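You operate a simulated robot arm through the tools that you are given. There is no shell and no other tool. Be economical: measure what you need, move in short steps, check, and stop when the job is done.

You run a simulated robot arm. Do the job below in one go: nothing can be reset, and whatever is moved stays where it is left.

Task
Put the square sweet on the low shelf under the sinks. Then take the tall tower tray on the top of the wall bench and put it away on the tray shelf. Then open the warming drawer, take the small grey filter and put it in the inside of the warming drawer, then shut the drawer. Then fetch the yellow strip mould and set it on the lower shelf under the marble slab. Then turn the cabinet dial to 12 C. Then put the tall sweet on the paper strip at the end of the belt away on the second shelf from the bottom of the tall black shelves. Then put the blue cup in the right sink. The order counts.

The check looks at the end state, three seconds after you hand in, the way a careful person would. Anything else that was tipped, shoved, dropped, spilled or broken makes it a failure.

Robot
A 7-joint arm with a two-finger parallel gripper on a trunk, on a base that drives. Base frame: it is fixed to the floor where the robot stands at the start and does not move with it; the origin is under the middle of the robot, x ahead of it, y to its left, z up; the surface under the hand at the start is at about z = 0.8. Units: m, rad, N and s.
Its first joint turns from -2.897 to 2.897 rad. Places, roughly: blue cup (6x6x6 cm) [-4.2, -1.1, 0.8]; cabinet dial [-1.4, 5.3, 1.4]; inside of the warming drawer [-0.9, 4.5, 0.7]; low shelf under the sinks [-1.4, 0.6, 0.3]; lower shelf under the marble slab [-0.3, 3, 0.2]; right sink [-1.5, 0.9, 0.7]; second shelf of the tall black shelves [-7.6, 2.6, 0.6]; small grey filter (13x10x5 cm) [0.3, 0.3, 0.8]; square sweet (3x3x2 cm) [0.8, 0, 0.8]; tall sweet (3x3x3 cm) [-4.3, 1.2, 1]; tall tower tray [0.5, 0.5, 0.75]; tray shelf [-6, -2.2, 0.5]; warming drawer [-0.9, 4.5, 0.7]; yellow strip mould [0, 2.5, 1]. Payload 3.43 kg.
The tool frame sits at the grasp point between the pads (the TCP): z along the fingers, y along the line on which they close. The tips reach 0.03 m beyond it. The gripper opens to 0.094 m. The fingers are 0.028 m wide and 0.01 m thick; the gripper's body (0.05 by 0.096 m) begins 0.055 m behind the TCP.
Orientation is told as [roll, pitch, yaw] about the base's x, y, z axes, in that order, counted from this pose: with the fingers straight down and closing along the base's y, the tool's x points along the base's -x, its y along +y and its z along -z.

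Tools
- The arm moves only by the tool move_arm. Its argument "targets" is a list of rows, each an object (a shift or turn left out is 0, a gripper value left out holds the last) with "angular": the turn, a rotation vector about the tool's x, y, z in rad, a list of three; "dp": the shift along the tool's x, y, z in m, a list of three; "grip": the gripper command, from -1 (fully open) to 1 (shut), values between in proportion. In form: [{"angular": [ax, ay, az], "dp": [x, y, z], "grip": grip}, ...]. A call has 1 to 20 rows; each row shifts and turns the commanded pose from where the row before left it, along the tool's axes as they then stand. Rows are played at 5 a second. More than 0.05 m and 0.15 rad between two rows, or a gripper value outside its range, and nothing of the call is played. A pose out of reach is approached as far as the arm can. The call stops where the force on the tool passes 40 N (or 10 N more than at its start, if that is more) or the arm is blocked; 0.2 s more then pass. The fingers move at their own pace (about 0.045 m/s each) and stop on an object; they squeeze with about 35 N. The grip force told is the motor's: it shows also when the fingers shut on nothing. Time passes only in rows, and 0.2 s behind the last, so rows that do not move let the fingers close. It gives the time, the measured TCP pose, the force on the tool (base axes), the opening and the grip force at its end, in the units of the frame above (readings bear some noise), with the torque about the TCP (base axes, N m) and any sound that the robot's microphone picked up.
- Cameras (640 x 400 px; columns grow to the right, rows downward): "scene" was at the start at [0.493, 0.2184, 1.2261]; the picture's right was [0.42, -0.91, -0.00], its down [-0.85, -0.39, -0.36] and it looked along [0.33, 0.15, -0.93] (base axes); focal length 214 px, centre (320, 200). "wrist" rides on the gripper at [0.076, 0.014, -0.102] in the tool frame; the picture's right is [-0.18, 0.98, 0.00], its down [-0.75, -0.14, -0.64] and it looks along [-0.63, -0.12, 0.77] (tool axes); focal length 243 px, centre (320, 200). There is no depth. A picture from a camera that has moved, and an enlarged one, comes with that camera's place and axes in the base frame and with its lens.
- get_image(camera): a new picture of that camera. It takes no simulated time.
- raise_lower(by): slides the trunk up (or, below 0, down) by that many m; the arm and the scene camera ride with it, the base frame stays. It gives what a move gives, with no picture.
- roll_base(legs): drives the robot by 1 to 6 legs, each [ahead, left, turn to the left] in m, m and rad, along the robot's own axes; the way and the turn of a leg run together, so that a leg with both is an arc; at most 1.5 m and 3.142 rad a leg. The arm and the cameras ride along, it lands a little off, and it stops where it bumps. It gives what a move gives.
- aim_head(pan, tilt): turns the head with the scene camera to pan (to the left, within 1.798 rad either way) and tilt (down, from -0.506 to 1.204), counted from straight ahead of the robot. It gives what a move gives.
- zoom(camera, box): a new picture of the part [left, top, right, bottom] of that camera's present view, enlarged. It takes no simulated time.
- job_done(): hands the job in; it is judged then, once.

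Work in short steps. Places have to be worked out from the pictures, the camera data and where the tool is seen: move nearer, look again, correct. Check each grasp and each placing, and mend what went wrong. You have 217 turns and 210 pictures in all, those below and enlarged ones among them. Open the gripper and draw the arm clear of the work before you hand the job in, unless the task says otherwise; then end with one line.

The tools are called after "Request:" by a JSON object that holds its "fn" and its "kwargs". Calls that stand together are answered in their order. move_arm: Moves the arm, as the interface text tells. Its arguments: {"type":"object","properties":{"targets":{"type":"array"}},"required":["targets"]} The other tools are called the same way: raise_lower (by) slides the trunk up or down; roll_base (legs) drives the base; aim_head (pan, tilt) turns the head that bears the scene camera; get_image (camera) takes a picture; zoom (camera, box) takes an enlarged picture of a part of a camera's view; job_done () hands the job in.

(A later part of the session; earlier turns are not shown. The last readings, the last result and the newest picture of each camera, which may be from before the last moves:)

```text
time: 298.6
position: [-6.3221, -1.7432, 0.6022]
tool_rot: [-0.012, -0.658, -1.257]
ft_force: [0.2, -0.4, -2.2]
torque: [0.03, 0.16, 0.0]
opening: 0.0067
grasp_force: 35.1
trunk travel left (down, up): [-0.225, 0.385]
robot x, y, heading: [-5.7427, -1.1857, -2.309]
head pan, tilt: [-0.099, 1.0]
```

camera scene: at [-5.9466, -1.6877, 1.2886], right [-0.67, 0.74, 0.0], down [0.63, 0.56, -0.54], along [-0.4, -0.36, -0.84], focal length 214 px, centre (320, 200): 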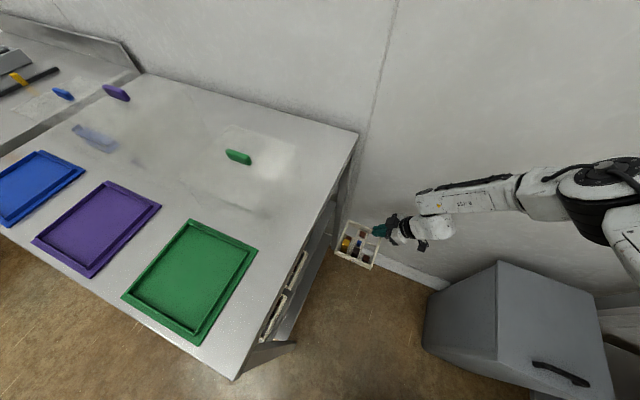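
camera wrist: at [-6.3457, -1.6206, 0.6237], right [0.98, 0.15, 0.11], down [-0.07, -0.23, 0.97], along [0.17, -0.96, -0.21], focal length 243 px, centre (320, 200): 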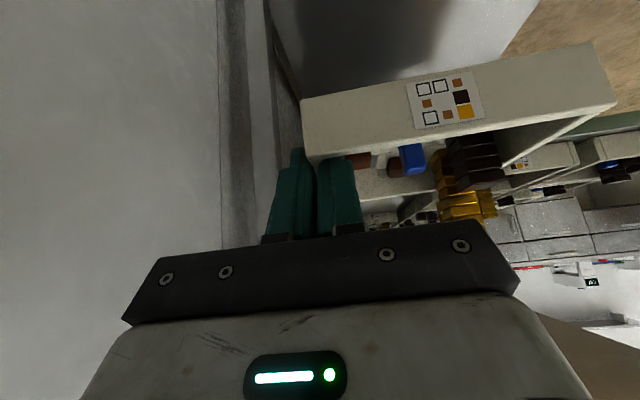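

Insert 0.215 m.

Request:
{"fn": "move_arm", "kwargs": {"targets": [{"dp": [-0.0316, 0, 0.0246]}, {"dp": [-0.0316, 0, 0.0246]}, {"dp": [-0.0316, 0, 0.0246]}, {"dp": [-0.0316, 0, 0.0246]}, {"dp": [-0.0276, 0, 0.0215]}, {"dp": [-0.0158, 0, 0.0123]}, {}]}}

Request:
{"fn": "get_image", "kwargs": {"camera": "scene"}}

Request:
{"fn": "get_image", "kwargs": {"camera": "wrist"}}

```text
time: 300.2
position: [-6.2532, -1.9486, 0.6015]
tool_rot: [-0.013, -0.66, -1.259]
ft_force: [0.5, 0.2, -1.6]
torque: [0.05, 0.13, 0.02]
opening: 0.0065
grasp_force: 35.0
trunk travel left (down, up): [-0.225, 0.385]
robot x, y, heading: [-5.7446, -1.1837, -2.31]
head pan, tilt: [-0.099, 1.0]
```

```text
107 pictures are left
camera scene: at [-5.9465, -1.6877, 1.1386], right [-0.67, 0.74, 0.0], down [0.63, 0.56, -0.54], along [-0.4, -0.36, -0.84], focal length 214 px, centre (320, 200)
```

scene: 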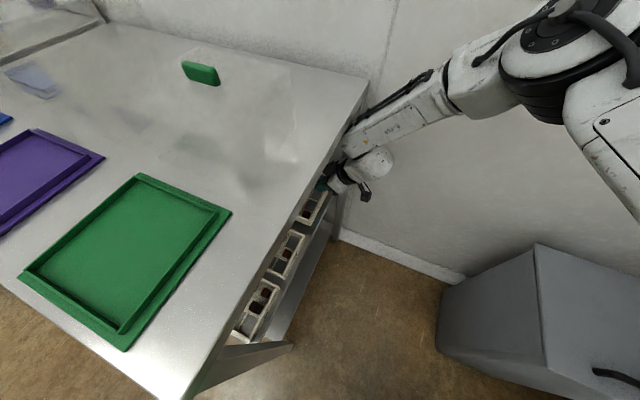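

```text
106 pictures are left
camera wrist: at [-6.276, -1.8273, 0.6353], right [0.98, 0.16, 0.1], down [-0.07, -0.23, 0.97], along [0.18, -0.96, -0.22], focal length 243 px, centre (320, 200)
```

wrist: 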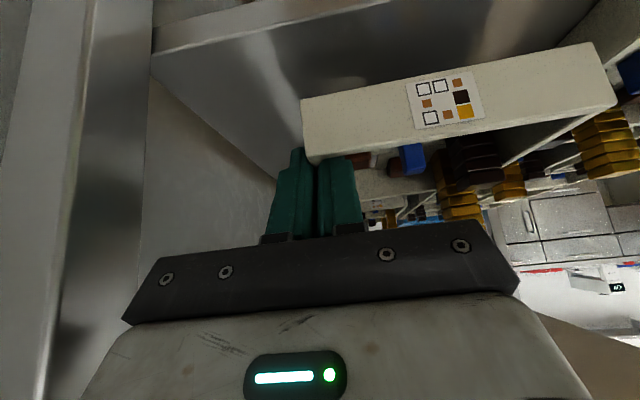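

In position with no contact. Lower the trunk 3.5 cm and check.

Request:
{"fn": "raise_lower", "kwargs": {"by": -0.035}}

Request:
{"fn": "get_image", "kwargs": {"camera": "wrist"}}

```text
time: 301.0
position: [-6.2529, -1.949, 0.5667]
tool_rot: [-0.012, -0.659, -1.259]
ft_force: [0.7, 0.4, -2.0]
torque: [0.03, 0.12, 0.05]
opening: 0.0065
grasp_force: 34.7
trunk travel left (down, up): [-0.19, 0.42]
robot x, y, heading: [-5.7412, -1.1835, -2.311]
head pan, tilt: [-0.099, 1.0]
```

```text
105 pictures are left
camera wrist: at [-6.2761, -1.827, 0.6004], right [0.98, 0.16, 0.1], down [-0.07, -0.23, 0.97], along [0.18, -0.96, -0.22], focal length 243 px, centre (320, 200)
```

wrist: 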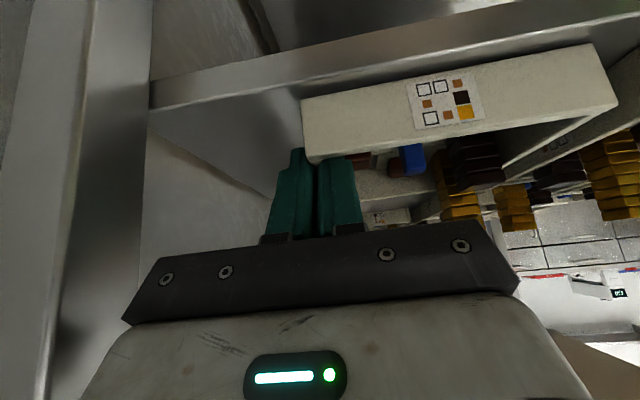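

Still free. Lower another 1 cm, then small steps.

Request:
{"fn": "raise_lower", "kwargs": {"by": -0.01}}

Request:
{"fn": "raise_lower", "kwargs": {"by": -0.006}}

Request:
{"fn": "get_image", "kwargs": {"camera": "wrist"}}

```text
time: 301.6
position: [-6.2543, -1.9512, 0.5632]
tool_rot: [-0.016, -0.668, -1.257]
ft_force: [-0.5, 0.9, 12.5]
torque: [0.38, -0.19, 0.05]
opening: 0.0069
grasp_force: 35.1
trunk travel left (down, up): [-0.181, 0.429]
robot x, y, heading: [-5.7372, -1.1832, -2.311]
head pan, tilt: [-0.099, 1.0]
stopped: the force on the tool passed its limit at 49 N (the readings are from after the stop); the commanded pose is now the measured one
```

```text
time: 301.9
position: [-6.255, -1.9528, 0.5617]
tool_rot: [-0.015, -0.671, -1.258]
ft_force: [0.6, 1.6, 12.5]
torque: [0.43, -0.2, 0.03]
opening: 0.0065
grasp_force: 35.2
trunk travel left (down, up): [-0.178, 0.432]
robot x, y, heading: [-5.7418, -1.182, -2.31]
head pan, tilt: [-0.099, 1.0]
stopped: the force on the tool passed its limit at 47 N (the readings are from after the stop); the commanded pose is now the measured one
```

```text
104 pictures are left
camera wrist: at [-6.2776, -1.8312, 0.5955], right [0.98, 0.16, 0.1], down [-0.07, -0.22, 0.97], along [0.18, -0.96, -0.2], focal length 243 px, centre (320, 200)
```

wrist: 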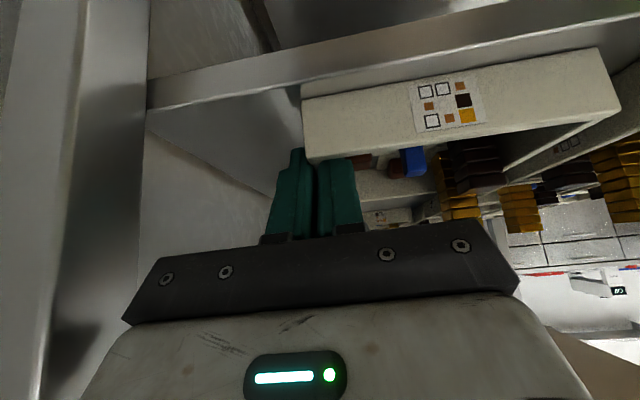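

Tray is resting on the shelf (z≈0.522), front wall about 1 cm inside the edge. Release slightly and withdraw along the tool axis.

Request:
{"fn": "move_arm", "kwargs": {"targets": [{"dp": [-0.001, 0, -0.0015]}, {"grip": 0.5}, {"grip": 0.5}, {"dp": [0, 0, -0.015]}, {"dp": [0, 0, -0.025]}, {"dp": [0, 0, -0.03]}, {}]}}

Request:
{"fn": "get_image", "kwargs": {"camera": "wrist"}}

```text
time: 303.5
position: [-6.2651, -1.908, 0.6185]
tool_rot: [-0.015, -0.67, -1.257]
ft_force: [0.0, 0.1, 0.7]
torque: [0.01, 0.0, 0.0]
opening: 0.0234
grasp_force: 0.1
trunk travel left (down, up): [-0.178, 0.432]
robot x, y, heading: [-5.7418, -1.1844, -2.313]
head pan, tilt: [-0.099, 1.0]
```

```text
103 pictures are left
camera wrist: at [-6.288, -1.7863, 0.6513], right [0.98, 0.16, 0.1], down [-0.07, -0.22, 0.97], along [0.18, -0.96, -0.21], focal length 243 px, centre (320, 200)
```

wrist: 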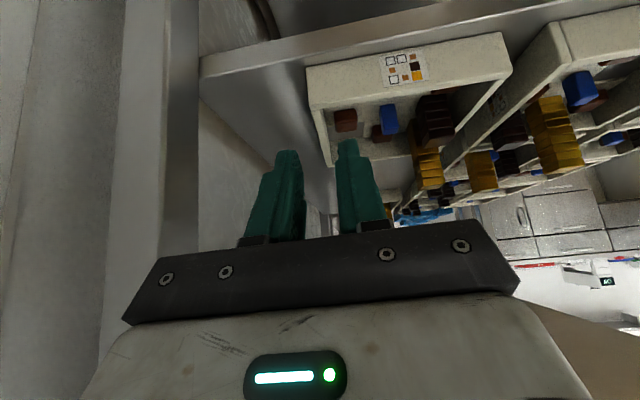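

Tray is nicely on the shelf beside the others. I withdraw, straighten the tool, and raise.

Request:
{"fn": "move_arm", "kwargs": {"targets": [{"dp": [0.0316, 0, -0.0246]}, {"dp": [0.0316, 0, -0.0246]}, {"dp": [0.0316, 0, -0.0246]}, {"dp": [0.0316, 0, -0.0246]}, {"dp": [0.0316, 0, -0.0246]}, {"angular": [0, 0.134, 0]}, {"angular": [0, 0.134, 0]}, {"angular": [0, 0.134, 0]}, {"angular": [0, 0.134, 0]}, {"angular": [0, 0.134, 0]}, {"angular": [0, 0, 0.15]}, {"angular": [0, 0, 0.15]}, {"angular": [0, 0, 0.15]}, {"angular": [0, 0, 0.15]}, {"angular": [0, 0, 0.15]}, {"angular": [0, 0, 0.15]}, {"angular": [0, 0, 0.15]}, {}]}}

Request:
{"fn": "raise_lower", "kwargs": {"by": 0.35}}

Request:
{"fn": "get_image", "kwargs": {"camera": "scene"}}

```text
time: 307.3
position: [-6.3142, -1.7167, 0.6235]
tool_rot: [0.49, -0.285, -2.392]
ft_force: [-0.4, -0.3, 0.5]
torque: [-0.03, -0.01, 0.03]
opening: 0.0234
grasp_force: 0.0
out of reach, approached as far as the arm can: row 6, 7, 8, 9, 10
trunk travel left (down, up): [-0.178, 0.432]
robot x, y, heading: [-5.7414, -1.1777, -2.306]
head pan, tilt: [-0.099, 1.0]
```

```text
time: 310.8
position: [-6.3121, -1.7168, 0.9723]
tool_rot: [0.489, -0.284, -2.39]
ft_force: [0.4, -0.4, -0.4]
torque: [-0.03, 0.02, 0.01]
opening: 0.0235
grasp_force: 0.1
trunk travel left (down, up): [-0.528, 0.082]
robot x, y, heading: [-5.7438, -1.1845, -2.313]
head pan, tilt: [-0.099, 1.0]
```

```text
102 pictures are left
camera scene: at [-5.9469, -1.6871, 1.4417], right [-0.67, 0.74, 0.0], down [0.63, 0.56, -0.54], along [-0.4, -0.36, -0.84], focal length 214 px, centre (320, 200)
```

scene: 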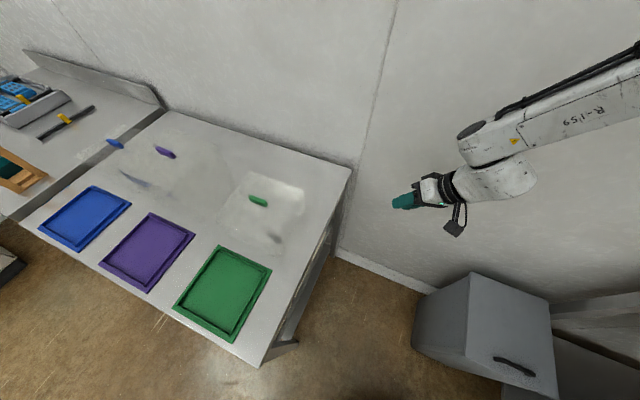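

The untilt was out of reach there; I pull the tool toward the robot first and then straighten it.

Request:
{"fn": "move_arm", "kwargs": {"targets": [{"dp": [0.047, 0.007, -0.012]}, {"dp": [0.047, 0.007, -0.012]}, {"dp": [0.047, 0.007, -0.012]}, {"angular": [0.1225, 0.071, 0.0175]}, {"angular": [0.1225, 0.071, 0.0175]}, {"angular": [0.1225, 0.071, 0.0175]}, {"angular": [0.1225, 0.071, 0.0175]}, {}]}}

```text
time: 312.6
position: [-6.2053, -1.6173, 0.974]
tool_rot: [-0.005, 0.006, -2.388]
ft_force: [0.9, -0.2, 0.2]
torque: [0.02, 0.01, -0.01]
opening: 0.0233
grasp_force: 0.0
trunk travel left (down, up): [-0.528, 0.082]
robot x, y, heading: [-5.7387, -1.1819, -2.315]
head pan, tilt: [-0.099, 1.0]
```

Straight again. Now drive back: out to the corridor and toward the kitchen line.

Request:
{"fn": "move_arm", "kwargs": {"targets": [{"dp": [0, 0, -0.05]}, {"dp": [0, 0, -0.05]}, {}]}}

Request:
{"fn": "roll_base", "kwargs": {"legs": [[-0.92, -0.05, 0], [0, 0, 2.82], [1.2, 0, 0], [0.95, 0, 0]]}}

```text
time: 313.4
position: [-6.2063, -1.6188, 1.0719]
tool_rot: [0.003, 0.014, -2.389]
ft_force: [-0.1, 0.1, 0.0]
torque: [-0.04, -0.02, 0.01]
opening: 0.0237
grasp_force: 0.1
trunk travel left (down, up): [-0.528, 0.082]
robot x, y, heading: [-5.7398, -1.1803, -2.312]
head pan, tilt: [-0.099, 1.0]
```

```text
time: 334.7
position: [-2.6813, 0.7161, 1.0713]
tool_rot: [0.004, 0.011, 0.391]
ft_force: [0.4, -0.2, 0.7]
torque: [-0.01, -0.01, 0.0]
opening: 0.0232
grasp_force: 0.1
trunk travel left (down, up): [-0.528, 0.082]
robot x, y, heading: [-3.2727, 0.4704, 0.473]
head pan, tilt: [-0.099, 1.0]
```

Request:
{"fn": "roll_base", "kwargs": {"legs": [[0, 0, 1.13], [1.2, 0, 0], [0.62, 0, 0], [0, 0, -0.72], [1.3, 0, 0]]}}

Request:
{"fn": "aim_head", "kwargs": {"pan": -0.2, "tilt": 0.4}}

Request:
{"fn": "get_image", "kwargs": {"camera": "scene"}}

```text
time: 355.1
position: [-2.2304, 3.9002, 1.0721]
tool_rot: [0.007, 0.012, 0.899]
ft_force: [-0.1, -0.2, 0.6]
torque: [0.01, -0.01, -0.02]
opening: 0.0235
grasp_force: 0.0
trunk travel left (down, up): [-0.528, 0.082]
robot x, y, heading: [-2.6253, 3.4023, 0.975]
head pan, tilt: [-0.099, 1.0]
```

```text
time: 356.1
position: [-2.2299, 3.8997, 1.0712]
tool_rot: [0.007, 0.012, 0.899]
ft_force: [0.8, -0.4, 0.3]
torque: [0.02, 0.0, 0.02]
opening: 0.0237
grasp_force: 0.1
trunk travel left (down, up): [-0.528, 0.082]
robot x, y, heading: [-2.6269, 3.4037, 0.98]
head pan, tilt: [-0.201, 0.4]
```

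```text
101 pictures are left
camera scene: at [-2.4747, 3.9418, 1.4919], right [0.7, -0.71, 0.0], down [-0.28, -0.27, -0.92], along [0.66, 0.65, -0.39], focal length 214 px, centre (320, 200)
```

scene: 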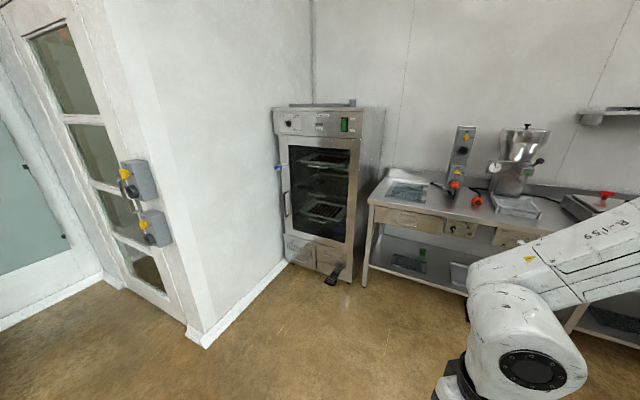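

Request:
{"fn": "zoom", "kwargs": {"camera": "scene", "box": [250, 80, 570, 300]}}

```text
1.82 times, centred on (410, 190) of scene
camera zoom: at [-2.4747, 3.9418, 1.4919], right [0.7, -0.71, 0.0], down [-0.28, -0.27, -0.92], along [0.66, 0.65, -0.39], focal length 390 px, centre (156, 218)
```

zoom: 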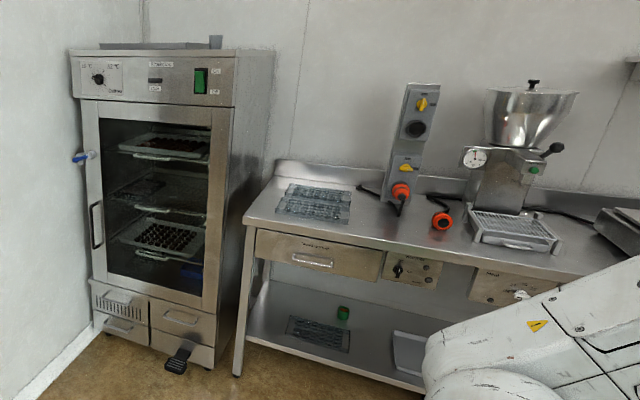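

The warming drawer (horizontal bar handle) is at ≈(-1.02, 4.48, 0.70); the cabinet dial is top-left on the tall oven cabinet. I drive up facing the drawer (heading ≈0.305).

Request:
{"fn": "roll_base", "kwargs": {"legs": [[1.05, -0.2, 0], [0, 0, -0.67]]}}

Request:
{"fn": "aim_head", "kwargs": {"pan": -0.2, "tilt": 0.7}}

Request:
{"fn": "raise_lower", "kwargs": {"by": -0.3}}

Request:
{"fn": "get_image", "kwargs": {"camera": "scene"}}

```text
time: 363.3
position: [-1.2567, 4.2801, 1.0717]
tool_rot: [0.008, 0.012, 0.218]
ft_force: [0.5, -1.3, 0.6]
torque: [0.01, 0.0, -0.02]
opening: 0.0237
grasp_force: 0.0
trunk travel left (down, up): [-0.528, 0.082]
robot x, y, heading: [-1.8782, 4.1415, 0.299]
head pan, tilt: [-0.201, 0.4]
```

```text
time: 364.1
position: [-1.2574, 4.2806, 1.0706]
tool_rot: [0.007, 0.012, 0.218]
ft_force: [0.3, 0.0, 0.3]
torque: [0.02, 0.01, 0.02]
opening: 0.0234
grasp_force: 0.0
trunk travel left (down, up): [-0.528, 0.082]
robot x, y, heading: [-1.8807, 4.1409, 0.295]
head pan, tilt: [-0.201, 0.7]
```

```text
time: 367.1
position: [-1.2576, 4.2808, 0.7722]
tool_rot: [0.008, 0.011, 0.218]
ft_force: [0.8, -0.5, 0.6]
torque: [0.0, 0.0, 0.0]
opening: 0.0232
grasp_force: 0.1
trunk travel left (down, up): [-0.228, 0.382]
robot x, y, heading: [-1.8764, 4.1402, 0.301]
head pan, tilt: [-0.201, 0.7]
```

```text
99 pictures are left
camera scene: at [-1.4287, 4.4657, 1.1652], right [0.1, -1.0, 0.0], down [-0.64, -0.06, -0.76], along [0.76, 0.07, -0.64], focal length 214 px, centre (320, 200)
```

scene: 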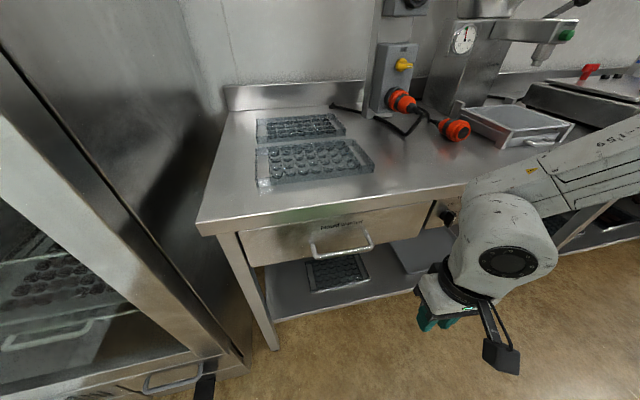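

Request:
{"fn": "zoom", "kwargs": {"camera": "scene", "box": [220, 190, 460, 320]}}

Request:
{"fn": "get_image", "kwargs": {"camera": "wrist"}}

```text
2.67 times, centred on (340, 255) of scene
camera zoom: at [-1.4287, 4.4657, 1.1652], right [0.1, -1.0, 0.0], down [-0.64, -0.06, -0.76], along [0.76, 0.07, -0.64], focal length 572 px, centre (267, 53)
```

zoom: 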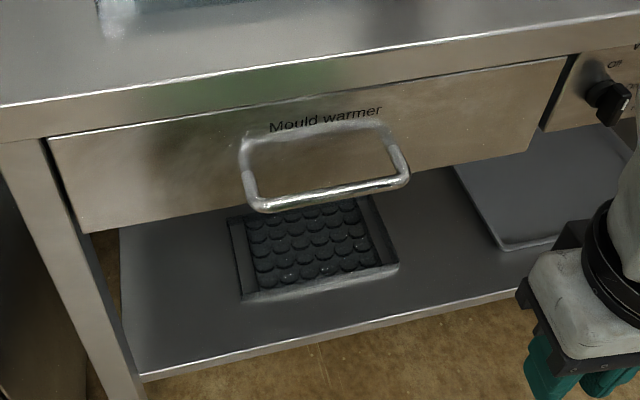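

```text
97 pictures are left
camera wrist: at [-1.3326, 4.2777, 0.8751], right [-0.03, 1.0, 0.0], down [0.78, 0.02, 0.63], along [0.63, 0.02, -0.78], focal length 243 px, centre (320, 200)
```

wrist: 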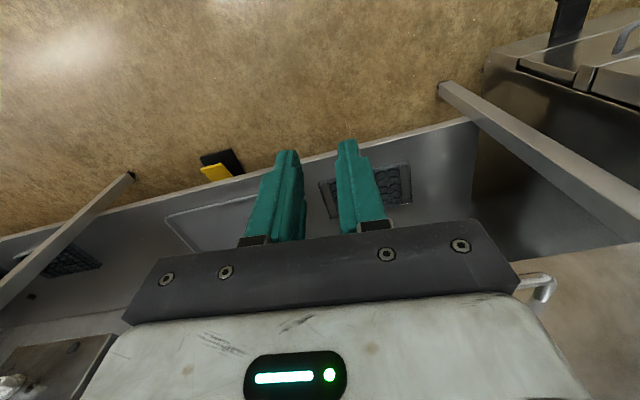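

Bar located at ≈(-1.105, 4.44, 0.727), about 5 cm off the drawer face. I orient the tool: yaw −85° so it closes along the pull direction, then lean so the fingers point forward-down ~45°, opened.

Request:
{"fn": "move_arm", "kwargs": {"targets": [{"angular": [0, 0, 0.1484], "grip": -0.2}, {"angular": [0, 0, 0.1484]}, {"angular": [0, 0, 0.1484]}, {"angular": [0, 0, 0.1484]}, {"angular": [0, 0, 0.1484]}, {"angular": [0, 0, 0.1484]}, {"angular": [0, 0, 0.1484]}, {"angular": [0, 0, 0.1484]}, {"angular": [0, 0, 0.1484]}, {"angular": [0, 0, 0.1484]}, {"angular": [-0.134, 0, 0]}, {"angular": [-0.134, 0, 0]}, {"angular": [-0.134, 0, 0]}, {"angular": [-0.134, 0, 0]}, {"angular": [-0.134, 0, 0]}, {"angular": [-0.134, 0, 0]}, {}]}}

Request:
{"fn": "get_image", "kwargs": {"camera": "scene"}}

Request:
{"fn": "get_image", "kwargs": {"camera": "wrist"}}

```text
time: 370.7
position: [-1.2282, 4.2665, 0.7935]
tool_rot: [0.632, 0.011, -1.253]
ft_force: [0.1, -0.7, 0.0]
torque: [0.04, 0.01, 0.01]
opening: 0.0563
grasp_force: 0.0
out of reach, approached as far as the arm can: row 15, 16
trunk travel left (down, up): [-0.228, 0.382]
robot x, y, heading: [-1.8797, 4.1445, 0.3]
head pan, tilt: [-0.201, 0.7]
```

```text
96 pictures are left
camera scene: at [-1.4288, 4.4657, 1.1651], right [0.1, -1.0, 0.0], down [-0.64, -0.06, -0.76], along [0.76, 0.07, -0.64], focal length 214 px, centre (320, 200)
```

scene: 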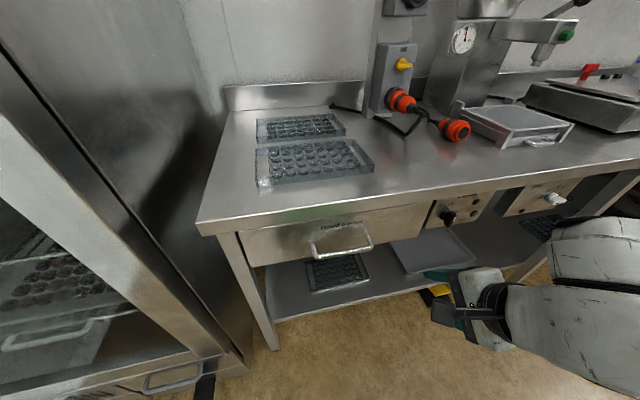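

```text
95 pictures are left
camera wrist: at [-1.2975, 4.3223, 0.886], right [0.81, 0.07, 0.58], down [-0.23, -0.87, 0.43], along [0.53, -0.48, -0.69], focal length 243 px, centre (320, 200)
```

wrist: 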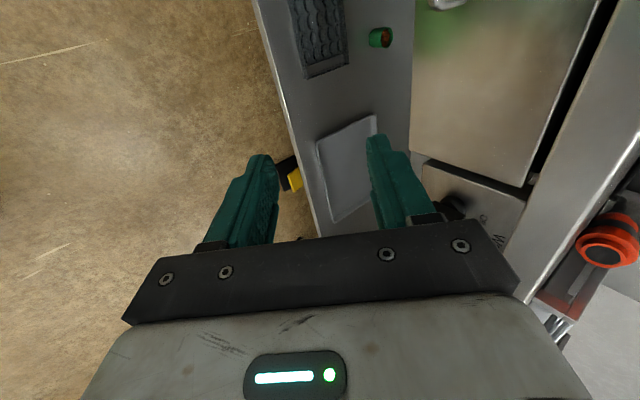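

Lean reached 36°, enough. I move to a pre-grasp 7 cm back from the bar along the tool axis, fingers at ~3 cm.

Request:
{"fn": "move_arm", "kwargs": {"targets": [{"dp": [0.0315, 0.0248, 0.0212], "grip": 0.3}, {"dp": [0.0315, 0.0248, 0.0212]}, {"dp": [0.0315, 0.0248, 0.0212]}, {"dp": [0.0315, 0.0248, 0.0212]}, {}]}}

Request:
{"fn": "get_image", "kwargs": {"camera": "wrist"}}

Request:
{"fn": "zoom", "kwargs": {"camera": "scene", "box": [260, 190, 500, 340]}}

```text
time: 371.9
position: [-1.1393, 4.4266, 0.7853]
tool_rot: [0.63, 0.013, -1.254]
ft_force: [-0.3, 0.0, 0.0]
torque: [0.0, -0.01, 0.01]
opening: 0.0329
grasp_force: 0.1
trunk travel left (down, up): [-0.228, 0.382]
robot x, y, heading: [-1.8779, 4.1423, 0.298]
head pan, tilt: [-0.201, 0.7]
```

```text
94 pictures are left
camera wrist: at [-1.2091, 4.4844, 0.878], right [0.81, 0.07, 0.58], down [-0.23, -0.87, 0.43], along [0.53, -0.48, -0.7], focal length 243 px, centre (320, 200)
```

wrist: 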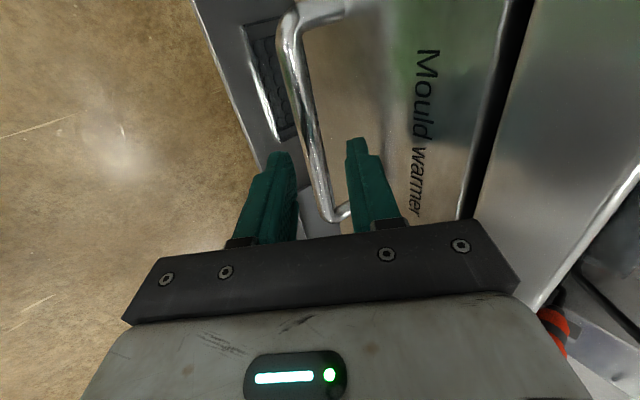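

```text
2.67 times, centred on (380, 265) of scene
camera zoom: at [-1.4287, 4.4658, 1.1651], right [0.1, -1.0, 0.0], down [-0.64, -0.06, -0.76], along [0.76, 0.07, -0.64], focal length 572 px, centre (160, 27)
```

zoom: 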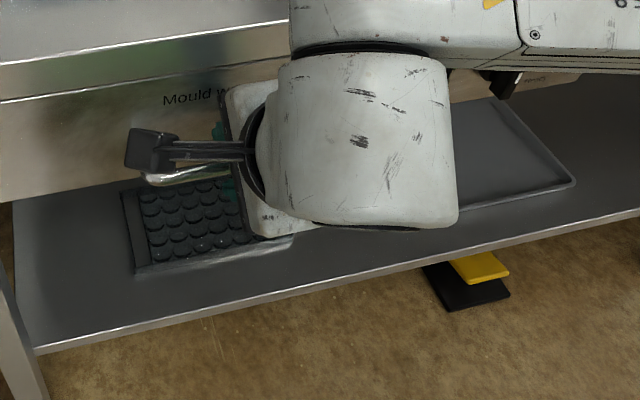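

The bar lies right between the fingers. Advance 6 cm and close.

Request:
{"fn": "move_arm", "kwargs": {"targets": [{"dp": [0, 0, 0.03]}, {"dp": [0, 0, 0.03]}, {}, {"grip": 1}, {"grip": 1}, {"grip": 1}]}}

Request:
{"fn": "get_image", "kwargs": {"camera": "wrist"}}

```text
time: 372.4
position: [-1.1196, 4.4379, 0.7524]
tool_rot: [0.627, 0.014, -1.249]
ft_force: [-13.6, -6.4, 10.0]
torque: [-0.03, -0.23, -0.22]
opening: 0.0291
grasp_force: 0.0
trunk travel left (down, up): [-0.228, 0.382]
robot x, y, heading: [-1.8811, 4.1435, 0.291]
head pan, tilt: [-0.201, 0.7]
stopped in row 2: the force on the tool passed its limit at 70 N (the readings are from after the stop); the commanded pose is now the measured one
```

```text
92 pictures are left
camera wrist: at [-1.1904, 4.4943, 0.8445], right [0.82, 0.07, 0.57], down [-0.23, -0.88, 0.43], along [0.53, -0.48, -0.7], focal length 243 px, centre (320, 200)
```

wrist: 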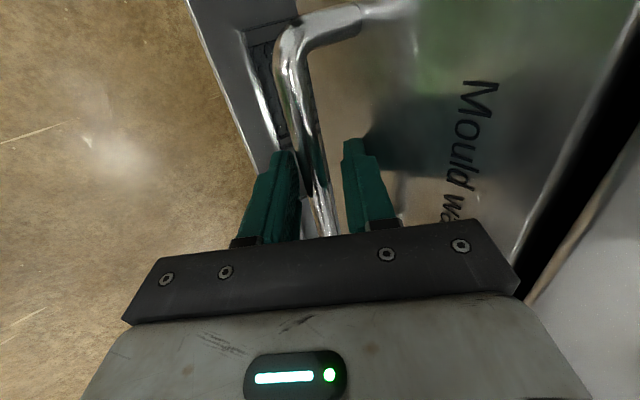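

The inner fingertip touched the drawer face; the bar is already between the fingers. Back off 4 mm and close.

Request:
{"fn": "move_arm", "kwargs": {"targets": [{"dp": [0, 0, -0.004]}, {"grip": 1}, {"grip": 1}, {"grip": 1}, {}]}}

Request:
{"fn": "get_image", "kwargs": {"camera": "wrist"}}

```text
time: 373.6
position: [-1.1228, 4.4383, 0.752]
tool_rot: [0.622, 0.014, -1.249]
ft_force: [-17.6, -9.6, -19.6]
torque: [-0.74, -0.02, 0.87]
opening: 0.0127
grasp_force: 45.5
trunk travel left (down, up): [-0.228, 0.382]
robot x, y, heading: [-1.8807, 4.139, 0.295]
head pan, tilt: [-0.201, 0.7]
```

```text
91 pictures are left
camera wrist: at [-1.1925, 4.4936, 0.845], right [0.82, 0.07, 0.57], down [-0.22, -0.87, 0.43], along [0.53, -0.48, -0.7], focal length 243 px, centre (320, 200)
```

wrist: 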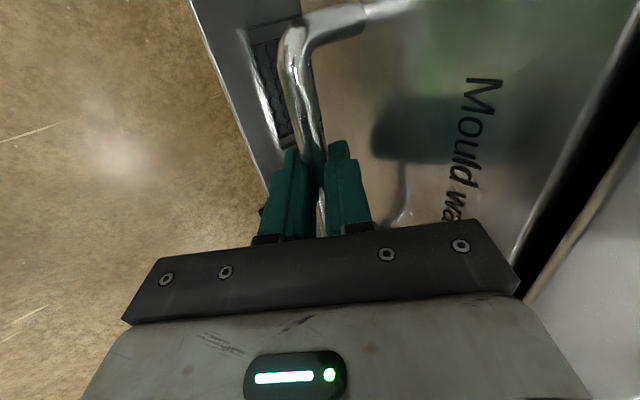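

Bar gripped (12.7 mm). Pull the drawer out slowly with the arm.

Request:
{"fn": "move_arm", "kwargs": {"targets": [{"dp": [0, -0.0121, -0.0089]}, {"dp": [0, -0.0161, -0.0118]}, {"dp": [0, -0.0161, -0.0118]}, {"dp": [0, -0.0161, -0.0118]}, {"dp": [0, -0.0161, -0.0118]}, {"dp": [0, -0.0161, -0.0118]}, {}]}}

Request:
{"fn": "get_image", "kwargs": {"camera": "scene"}}

```text
time: 374.5
position: [-1.1732, 4.4219, 0.7523]
tool_rot: [0.617, 0.011, -1.244]
ft_force: [-0.9, -1.6, -14.5]
torque: [-0.29, 0.07, 0.81]
opening: 0.0129
grasp_force: 45.1
trunk travel left (down, up): [-0.228, 0.382]
robot x, y, heading: [-1.8783, 4.1418, 0.298]
head pan, tilt: [-0.201, 0.7]
stopped in row 4: the force on the tool passed its limit at 42 N (the readings are from after the stop); the commanded pose is now the measured one
```

```text
90 pictures are left
camera scene: at [-1.4284, 4.4662, 1.1654], right [0.1, -1.0, 0.0], down [-0.64, -0.06, -0.76], along [0.76, 0.07, -0.64], focal length 214 px, centre (320, 200)
```

scene: 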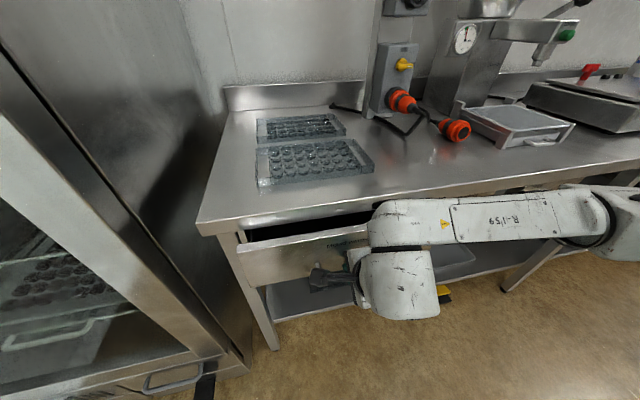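

Drawer is moving. Continue with smaller steps.

Request:
{"fn": "move_arm", "kwargs": {"targets": [{"dp": [0, -0.0081, -0.0059]}, {"dp": [0, -0.0081, -0.0059]}, {"dp": [0, -0.0081, -0.0059]}, {"dp": [0, -0.0081, -0.0059]}, {"dp": [0, -0.0081, -0.0059]}, {"dp": [0, -0.0081, -0.0059]}, {"dp": [0, -0.0081, -0.0059]}, {"dp": [0, -0.0081, -0.0059]}, {"dp": [0, -0.0081, -0.0059]}, {"dp": [0, -0.0081, -0.0059]}, {"dp": [0, -0.0081, -0.0059]}, {"dp": [0, -0.0081, -0.0059]}, {"dp": [0, -0.0081, -0.0059]}, {"dp": [0, -0.0081, -0.0059]}, {"dp": [0, -0.0081, -0.0059]}, {"dp": [0, -0.0081, -0.0059]}, {}]}}

Request:
{"fn": "get_image", "kwargs": {"camera": "scene"}}

```text
time: 376.6
position: [-1.2627, 4.3912, 0.7529]
tool_rot: [0.615, 0.013, -1.243]
ft_force: [-0.5, 2.6, -15.1]
torque: [-0.53, -0.08, 0.29]
opening: 0.0125
grasp_force: 45.2
trunk travel left (down, up): [-0.228, 0.382]
robot x, y, heading: [-1.8831, 4.1428, 0.298]
head pan, tilt: [-0.201, 0.7]
stopped in row 10: the force on the tool passed its limit at 42 N (the readings are from after the stop); the commanded pose is now the measured one
```

```text
89 pictures are left
camera scene: at [-1.4288, 4.4668, 1.1652], right [0.1, -1.0, 0.0], down [-0.64, -0.06, -0.76], along [0.76, 0.07, -0.64], focal length 214 px, centre (320, 200)
```

scene: 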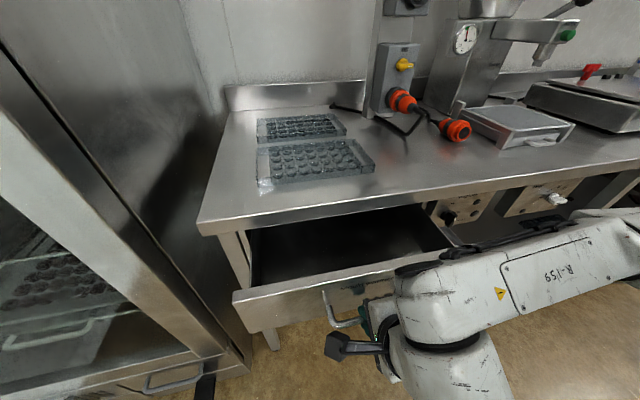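

About 15 cm open; pull another ~10 cm.

Request:
{"fn": "move_arm", "kwargs": {"targets": [{"dp": [0, -0.0081, -0.0059]}, {"dp": [0, -0.0081, -0.0059]}, {"dp": [0, -0.0081, -0.0059]}, {"dp": [0, -0.0081, -0.0059]}, {"dp": [0, -0.0081, -0.0059]}, {"dp": [0, -0.0081, -0.0059]}, {"dp": [0, -0.0081, -0.0059]}, {"dp": [0, -0.0081, -0.0059]}, {"dp": [0, -0.0081, -0.0059]}, {"dp": [0, -0.0081, -0.0059]}, {"dp": [0, -0.0081, -0.0059]}, {}]}}

Request:
{"fn": "get_image", "kwargs": {"camera": "scene"}}

```text
time: 378.0
position: [-1.271, 4.3892, 0.7527]
tool_rot: [0.629, 0.01, -1.248]
ft_force: [-0.6, -3.7, 17.8]
torque: [-0.24, -0.2, 0.75]
opening: 0.0129
grasp_force: 45.1
out of reach, approached as far as the arm can: row 2, 3, 4, 5, 6
trunk travel left (down, up): [-0.228, 0.382]
robot x, y, heading: [-1.8813, 4.1381, 0.297]
head pan, tilt: [-0.201, 0.7]
stopped in row 6: the force on the tool passed its limit at 44 N (the readings are from after the stop); the commanded pose is now the measured one
```

```text
88 pictures are left
camera scene: at [-1.429, 4.4656, 1.1654], right [0.1, -1.0, 0.0], down [-0.64, -0.06, -0.77], along [0.76, 0.07, -0.64], focal length 214 px, centre (320, 200)
```

scene: 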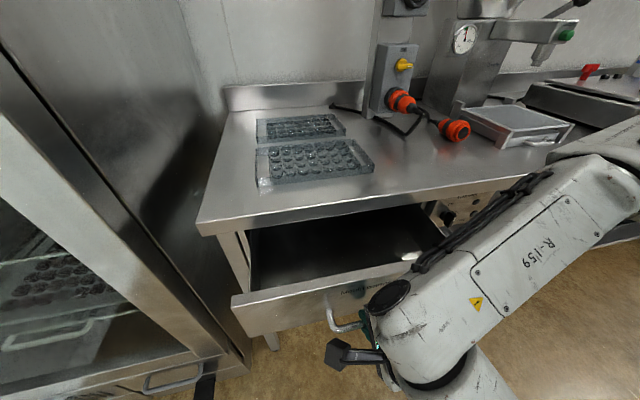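

The arm is at its limit close-in; pull on with the base (straight back 0.12 m).

Request:
{"fn": "roll_base", "kwargs": {"legs": [[-0.12, 0, 0]]}}

Request:
{"fn": "get_image", "kwargs": {"camera": "scene"}}

```text
time: 379.5
position: [-1.3851, 4.3531, 0.752]
tool_rot: [0.629, 0.005, -1.249]
ft_force: [-1.5, -3.6, 7.1]
torque: [-0.23, -0.16, 0.54]
opening: 0.0127
grasp_force: 44.9
trunk travel left (down, up): [-0.228, 0.382]
robot x, y, heading: [-1.9912, 4.1091, 0.294]
head pan, tilt: [-0.201, 0.7]
stopped in leg 1: the force on the tool passed its limit at 44 N (the readings are from after the stop); the commanded pose is now the measured one
```

```text
87 pictures are left
camera scene: at [-1.542, 4.4305, 1.1649], right [0.09, -1.0, 0.0], down [-0.64, -0.06, -0.76], along [0.76, 0.07, -0.64], focal length 214 px, centre (320, 200)
```

scene: 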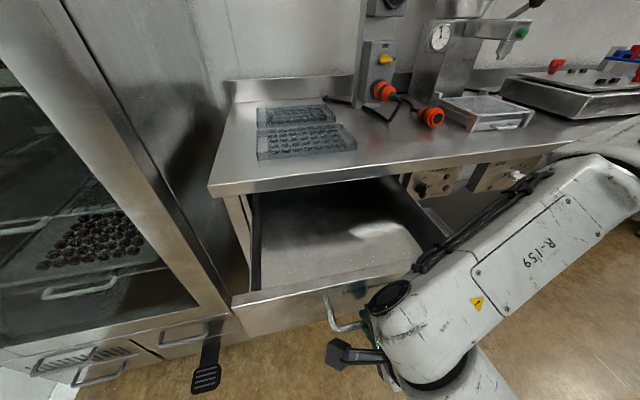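

Drawer is open about 27 cm. Release the bar, back off and restore the neutral tool.

Request:
{"fn": "move_arm", "kwargs": {"targets": [{"grip": 0.3}, {"grip": 0.3}, {"dp": [0, 0, -0.03]}, {"dp": [0, 0, -0.04]}, {"dp": [0, 0, -0.03]}, {"angular": [0.126, 0, 0]}, {"angular": [0.126, 0, 0]}, {"angular": [0.126, 0, 0]}, {"angular": [0.126, 0, 0]}, {"angular": [0.126, 0, 0]}, {"angular": [0, 0, -0.148]}, {"angular": [0, 0, -0.148]}, {"angular": [0, 0, -0.148]}, {"angular": [0, 0, -0.148]}, {"angular": [0, 0, -0.148]}, {"angular": [0, 0, -0.148]}, {"angular": [0, 0, -0.148]}, {"angular": [0, 0, -0.148]}, {"angular": [0, 0, -0.148]}, {"angular": [0, 0, -0.148]}]}}

Request:
{"fn": "get_image", "kwargs": {"camera": "scene"}}

```text
time: 382.2
position: [-1.3774, 4.351, 0.7652]
tool_rot: [0.007, -0.004, -0.969]
ft_force: [0.9, -1.8, 2.1]
torque: [1.68, -3.1, -1.67]
opening: 0.057
grasp_force: 21.8
out of reach, approached as far as the arm can: row 3, 4, 5
trunk travel left (down, up): [-0.228, 0.382]
robot x, y, heading: [-1.9953, 4.1047, 0.296]
head pan, tilt: [-0.201, 0.7]
stopped in row 13: the force on the tool passed its limit at 43 N (the readings are from after the stop); the commanded pose is now the measured one
```

```text
86 pictures are left
camera scene: at [-1.5405, 4.4284, 1.165], right [0.09, -1.0, 0.0], down [-0.64, -0.06, -0.76], along [0.76, 0.07, -0.64], focal length 214 px, centre (320, 200)
```

scene: 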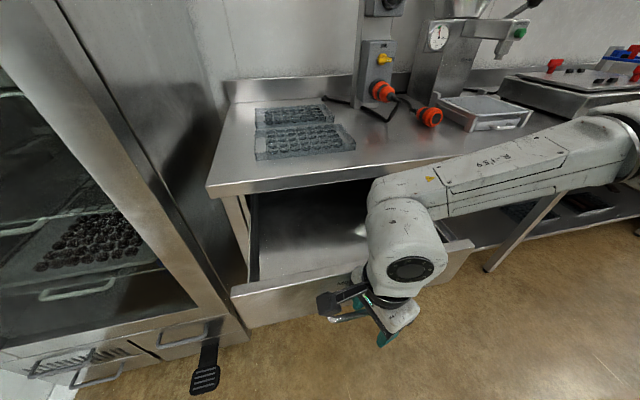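

The arm couldn't back off there and the fingers twisted against the bar. I undo the twist and lift straight up off the bar.

Request:
{"fn": "move_arm", "kwargs": {"targets": [{"angular": [0, 0, 0.14]}, {"angular": [0, 0, 0.14]}, {}]}}

Request:
{"fn": "get_image", "kwargs": {"camera": "wrist"}}

```text
time: 383.0
position: [-1.3806, 4.3516, 0.7658]
tool_rot: [-0.001, -0.002, -1.247]
ft_force: [-6.9, 11.6, -0.5]
torque: [-0.04, -1.03, 0.01]
opening: 0.0394
grasp_force: 5.2
trunk travel left (down, up): [-0.228, 0.382]
robot x, y, heading: [-1.9905, 4.1086, 0.292]
head pan, tilt: [-0.201, 0.7]
```

```text
85 pictures are left
camera wrist: at [-1.3899, 4.4271, 0.8671], right [0.99, 0.14, 0.0], down [0.11, -0.76, 0.64], along [0.09, -0.64, -0.77], focal length 243 px, centre (320, 200)
```

wrist: 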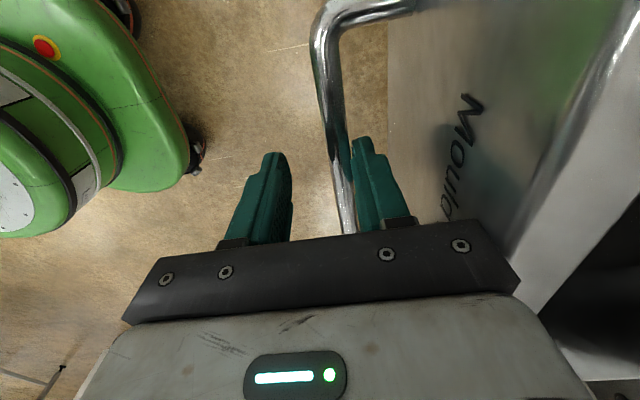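

Now lift straight up clear of the handle, then rotate back to neutral.

Request:
{"fn": "move_arm", "kwargs": {"targets": [{"dp": [0, 0, -0.02]}, {"dp": [0, 0, -0.04]}, {"dp": [0, 0, -0.05]}, {"dp": [0, 0, -0.05]}, {"dp": [0, 0, -0.05]}, {"angular": [0, 0, -0.148]}, {"angular": [0, 0, -0.148]}, {"angular": [0, 0, -0.148]}, {"angular": [0, 0, -0.148]}, {"angular": [0, 0, -0.148]}, {"angular": [0, 0, -0.148]}, {"angular": [0, 0, -0.148]}, {"angular": [0, 0, -0.148]}, {"angular": [0, 0, -0.148]}, {"angular": [0, 0, -0.148]}, {"grip": -1}, {}]}}

Request:
{"fn": "get_image", "kwargs": {"camera": "scene"}}

```text
time: 386.6
position: [-1.3785, 4.3505, 0.9759]
tool_rot: [-0.003, -0.002, 0.237]
ft_force: [-0.3, -1.1, -0.1]
torque: [0.01, 0.03, 0.04]
opening: 0.0855
grasp_force: 0.2
trunk travel left (down, up): [-0.228, 0.382]
robot x, y, heading: [-1.9948, 4.1061, 0.298]
head pan, tilt: [-0.201, 0.7]
```

```text
84 pictures are left
camera scene: at [-1.5405, 4.4286, 1.1651], right [0.09, -1.0, 0.0], down [-0.64, -0.06, -0.76], along [0.76, 0.07, -0.64], focal length 214 px, centre (320, 200)
```

scene: 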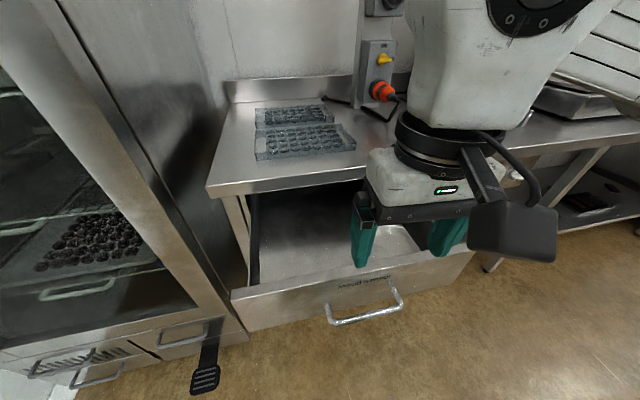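

Drawer open and free. Now drive to the wall bench for the filter: raise, turn right, down the aisle.

Request:
{"fn": "raise_lower", "kwargs": {"by": 0.25}}

Request:
{"fn": "roll_base", "kwargs": {"legs": [[0, 0, -1.46], [1.5, 0, 0], [1.2, 0, 0], [1.15, 0, 0], [0, 0, 1.16]]}}

Request:
{"fn": "aim_head", "kwargs": {"pan": 0.0, "tilt": 0.9}}

Request:
{"fn": "get_image", "kwargs": {"camera": "scene"}}

```text
time: 389.2
position: [-1.378, 4.3506, 1.2265]
tool_rot: [-0.004, -0.002, 0.234]
ft_force: [-0.3, 0.7, -1.1]
torque: [0.03, 0.02, -0.02]
opening: 0.0939
grasp_force: 0.2
trunk travel left (down, up): [-0.478, 0.132]
robot x, y, heading: [-1.9924, 4.1074, 0.294]
head pan, tilt: [-0.201, 0.7]
```

```text
time: 414.4
position: [0.2199, 0.6338, 1.2248]
tool_rot: [-0.003, -0.002, -0.028]
ft_force: [0.4, 0.5, 0.0]
torque: [0.0, -0.01, -0.03]
opening: 0.0943
grasp_force: 0.0
trunk travel left (down, up): [-0.478, 0.132]
robot x, y, heading: [-0.4349, 0.5554, 0.031]
head pan, tilt: [-0.201, 0.7]
```

```text
time: 415.2
position: [0.2207, 0.6364, 1.2248]
tool_rot: [-0.002, -0.002, -0.025]
ft_force: [-0.7, -0.2, 0.0]
torque: [0.02, 0.03, -0.02]
opening: 0.094
grasp_force: 0.0
trunk travel left (down, up): [-0.478, 0.132]
robot x, y, heading: [-0.4381, 0.5548, 0.031]
head pan, tilt: [0.0, 0.901]
```

```text
83 pictures are left
camera scene: at [0.0754, 0.7682, 1.399], right [0.03, -1.0, 0.0], down [-0.78, -0.03, -0.62], along [0.62, 0.02, -0.78], focal length 214 px, centre (320, 200)
```

scene: 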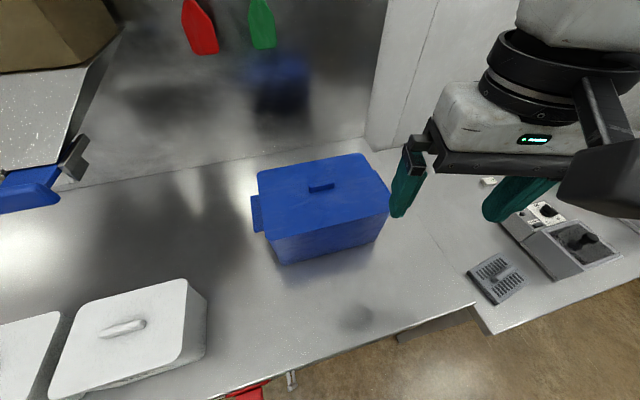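

Filter at ≈(0.287, 0.294). Strafe right 0.22 and bring the tool above it.

Request:
{"fn": "roll_base", "kwargs": {"legs": [[0.03, -0.22, 0]]}}

Request:
{"fn": "move_arm", "kwargs": {"targets": [{"dp": [-0.02, -0.04, 0.02]}, {"dp": [-0.01, -0.04, 0.03]}, {"dp": [0, -0.03, 0.04]}, {"dp": [0, -0.01, 0.045]}, {"dp": [0, 0, 0.045]}, {"dp": [0, 0, 0.04]}, {}]}}

Request:
{"fn": "get_image", "kwargs": {"camera": "wrist"}}

Request:
{"fn": "get_image", "kwargs": {"camera": "scene"}}

```text
time: 416.8
position: [0.2568, 0.4162, 1.2266]
tool_rot: [-0.002, -0.003, -0.027]
ft_force: [-0.4, 1.1, 1.4]
torque: [-0.01, 0.03, 0.02]
opening: 0.0939
grasp_force: 0.0
trunk travel left (down, up): [-0.478, 0.132]
robot x, y, heading: [-0.3984, 0.3389, 0.03]
head pan, tilt: [0.0, 0.901]
```

```text
refused: row 2 steps farther than a row can; nothing moved
```

```text
82 pictures are left
camera wrist: at [0.1814, 0.4338, 1.3279], right [0.21, 0.98, 0.0], down [0.75, -0.16, 0.64], along [0.63, -0.14, -0.76], focal length 243 px, centre (320, 200)
```

wrist: 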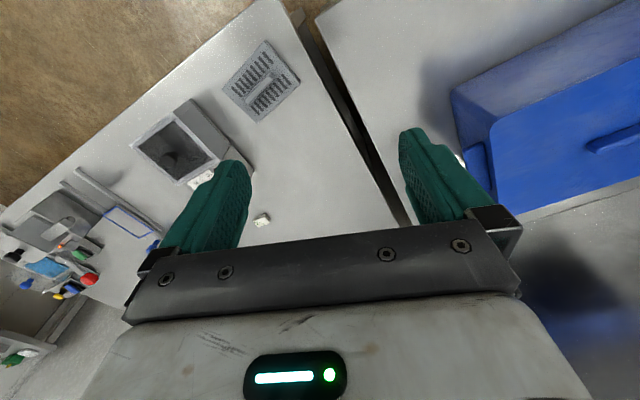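

```text
81 pictures are left
camera scene: at [0.1123, 0.5511, 1.3989], right [0.03, -1.0, 0.0], down [-0.78, -0.02, -0.62], along [0.62, 0.02, -0.78], focal length 214 px, centre (320, 200)
```

scene: 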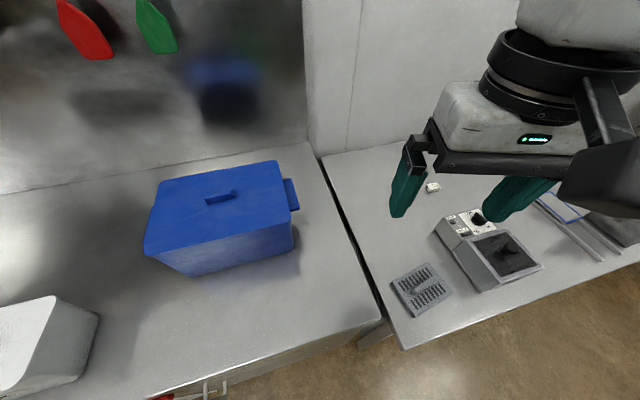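

Request:
{"fn": "zoom", "kwargs": {"camera": "scene", "box": [370, 240, 480, 330]}}

Request:
{"fn": "move_arm", "kwargs": {"targets": [{"dp": [-0.015, -0.04, 0.02]}, {"dp": [-0.01, -0.04, 0.025]}, {"dp": [0, -0.03, 0.035]}, {"dp": [0, -0.01, 0.045]}, {"dp": [0, 0, 0.045]}, {"dp": [0, 0, 0.04]}, {}]}}

Request:
{"fn": "get_image", "kwargs": {"camera": "wrist"}}

```text
4.44 times, centred on (425, 285) of scene
camera zoom: at [0.1123, 0.5511, 1.3989], right [0.03, -1.0, 0.0], down [-0.78, -0.02, -0.62], along [0.62, 0.02, -0.78], focal length 953 px, centre (-147, -178)
```

zoom: 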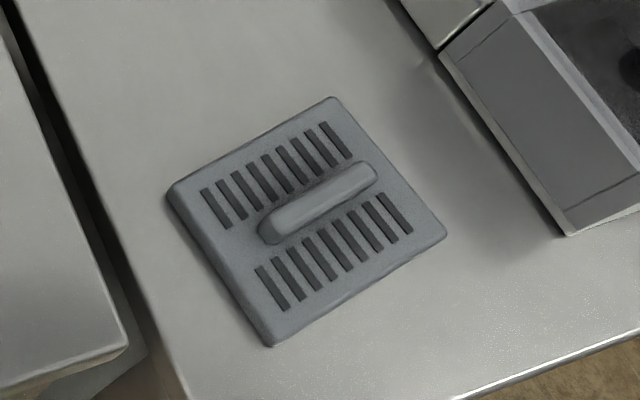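

```text
time: 418.4
position: [0.2791, 0.296, 1.0186]
tool_rot: [-0.004, -0.004, -0.025]
ft_force: [0.4, 0.3, 0.4]
torque: [0.03, -0.01, 0.03]
opening: 0.0938
grasp_force: 0.1
trunk travel left (down, up): [-0.478, 0.132]
robot x, y, heading: [-0.3971, 0.3386, 0.033]
head pan, tilt: [0.0, 0.901]
```

```text
79 pictures are left
camera wrist: at [0.2043, 0.3114, 1.1221], right [0.21, 0.98, 0.0], down [0.75, -0.16, 0.64], along [0.63, -0.14, -0.76], focal length 243 px, centre (320, 200)
```

wrist: 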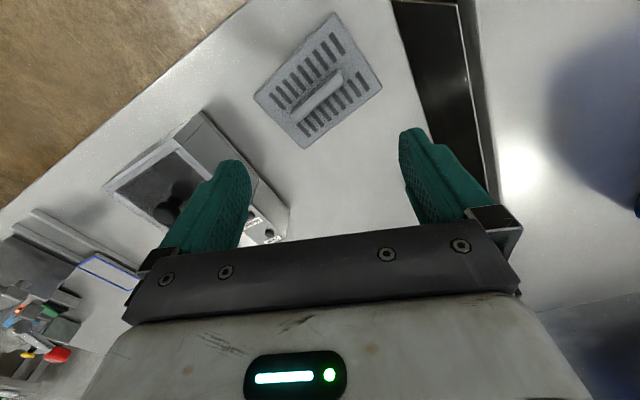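

Handle centre ≈(0.285, 0.292), direction −62°. Rotate the tool to close across it and descend to z≈0.87 first.

Request:
{"fn": "move_arm", "kwargs": {"targets": [{"angular": [0, 0, 0.132], "grip": -0.1}, {"angular": [0, 0, 0.132]}, {"angular": [0, 0, 0.132]}, {"angular": [0, 0, 0.132]}, {"angular": [0, 0, 0.132]}, {"angular": [0, 0, 0.132]}, {"angular": [0, 0, 0.132]}, {"angular": [0, 0, 0.132]}, {"dp": [-0.0055, 0.004, 0.04]}, {"dp": [0, 0, 0.045]}, {"dp": [0, 0, 0.045]}, {"dp": [0, 0, 0.02]}, {}]}}

Request:
{"fn": "get_image", "kwargs": {"camera": "wrist"}}

```text
time: 421.2
position: [0.2867, 0.2928, 0.8671]
tool_rot: [0.0, -0.003, -1.083]
ft_force: [-0.3, 0.1, 0.0]
torque: [-0.01, -0.01, 0.03]
opening: 0.0514
grasp_force: 0.1
trunk travel left (down, up): [-0.478, 0.132]
robot x, y, heading: [-0.397, 0.342, 0.03]
head pan, tilt: [0.0, 0.901]
```

```text
78 pictures are left
camera wrist: at [0.2641, 0.3662, 0.969], right [0.95, 0.3, 0.0], down [0.23, -0.73, 0.64], along [0.19, -0.61, -0.76], focal length 243 px, centre (320, 200)
```

wrist: 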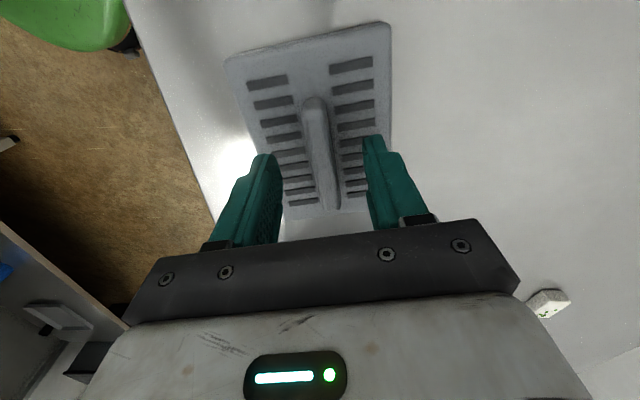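

Well aligned with the handle between the fingers. Down 1.3 cm, close, and lift.

Request:
{"fn": "move_arm", "kwargs": {"targets": [{"dp": [0, 0, 0.013]}, {}, {"grip": 1}, {"grip": 1}, {"grip": 1}, {"grip": 1}, {"dp": [0, 0, -0.02]}, {"dp": [0, 0, -0.04]}, {}]}}

Request:
{"fn": "get_image", "kwargs": {"camera": "wrist"}}

```text
time: 423.2
position: [0.2851, 0.2929, 0.912]
tool_rot: [0.003, -0.004, -1.081]
ft_force: [0.3, 0.0, -1.3]
torque: [0.01, 0.02, 0.0]
opening: 0.013
grasp_force: 34.4
trunk travel left (down, up): [-0.478, 0.132]
robot x, y, heading: [-0.4001, 0.3387, 0.031]
head pan, tilt: [0.0, 0.901]
```

```text
77 pictures are left
camera wrist: at [0.2626, 0.366, 1.0152], right [0.95, 0.3, 0.0], down [0.23, -0.73, 0.64], along [0.19, -0.61, -0.76], focal length 243 px, centre (320, 200)
```

wrist: 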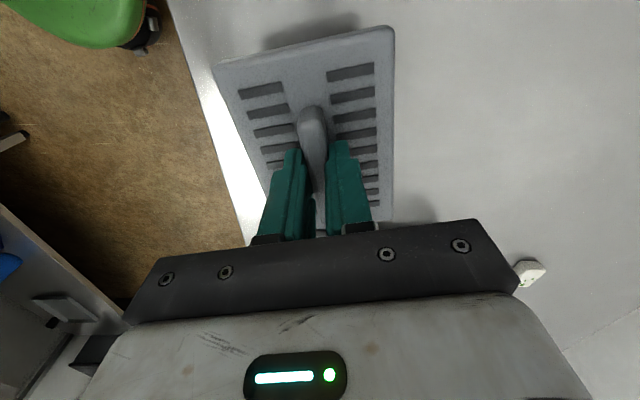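

Filter held by its handle. Lift, back off, and return to the drawer.

Request:
{"fn": "move_arm", "kwargs": {"targets": [{"dp": [0, 0, -0.05]}, {"dp": [0, 0, -0.05]}, {"dp": [0, 0, -0.05]}, {"dp": [0, 0, -0.05]}, {"dp": [0, 0, -0.05]}, {"dp": [0, 0, -0.04]}, {}]}}

Request:
{"fn": "roll_base", "kwargs": {"legs": [[-0.15, 0, 0], [0, 0, 1.9], [1.4, 0, 0], [1.4, 0, 0], [1.2, 0, 0]]}}

```text
time: 424.8
position: [0.2856, 0.2945, 1.2068]
tool_rot: [0.0, -0.003, -1.081]
ft_force: [-0.1, -0.2, -1.2]
torque: [0.02, -0.01, 0.0]
opening: 0.013
grasp_force: 35.3
trunk travel left (down, up): [-0.478, 0.132]
robot x, y, heading: [-0.4003, 0.338, 0.032]
head pan, tilt: [0.0, 0.901]
```

```text
time: 449.7
position: [-2.4209, 4.6304, 1.2057]
tool_rot: [0.001, -0.005, 0.89]
ft_force: [0.2, 0.0, -0.9]
torque: [0.03, -0.02, 0.0]
opening: 0.0132
grasp_force: 35.0
trunk travel left (down, up): [-0.478, 0.132]
robot x, y, heading: [-2.1929, 3.9829, 2.001]
head pan, tilt: [0.0, 0.901]
```

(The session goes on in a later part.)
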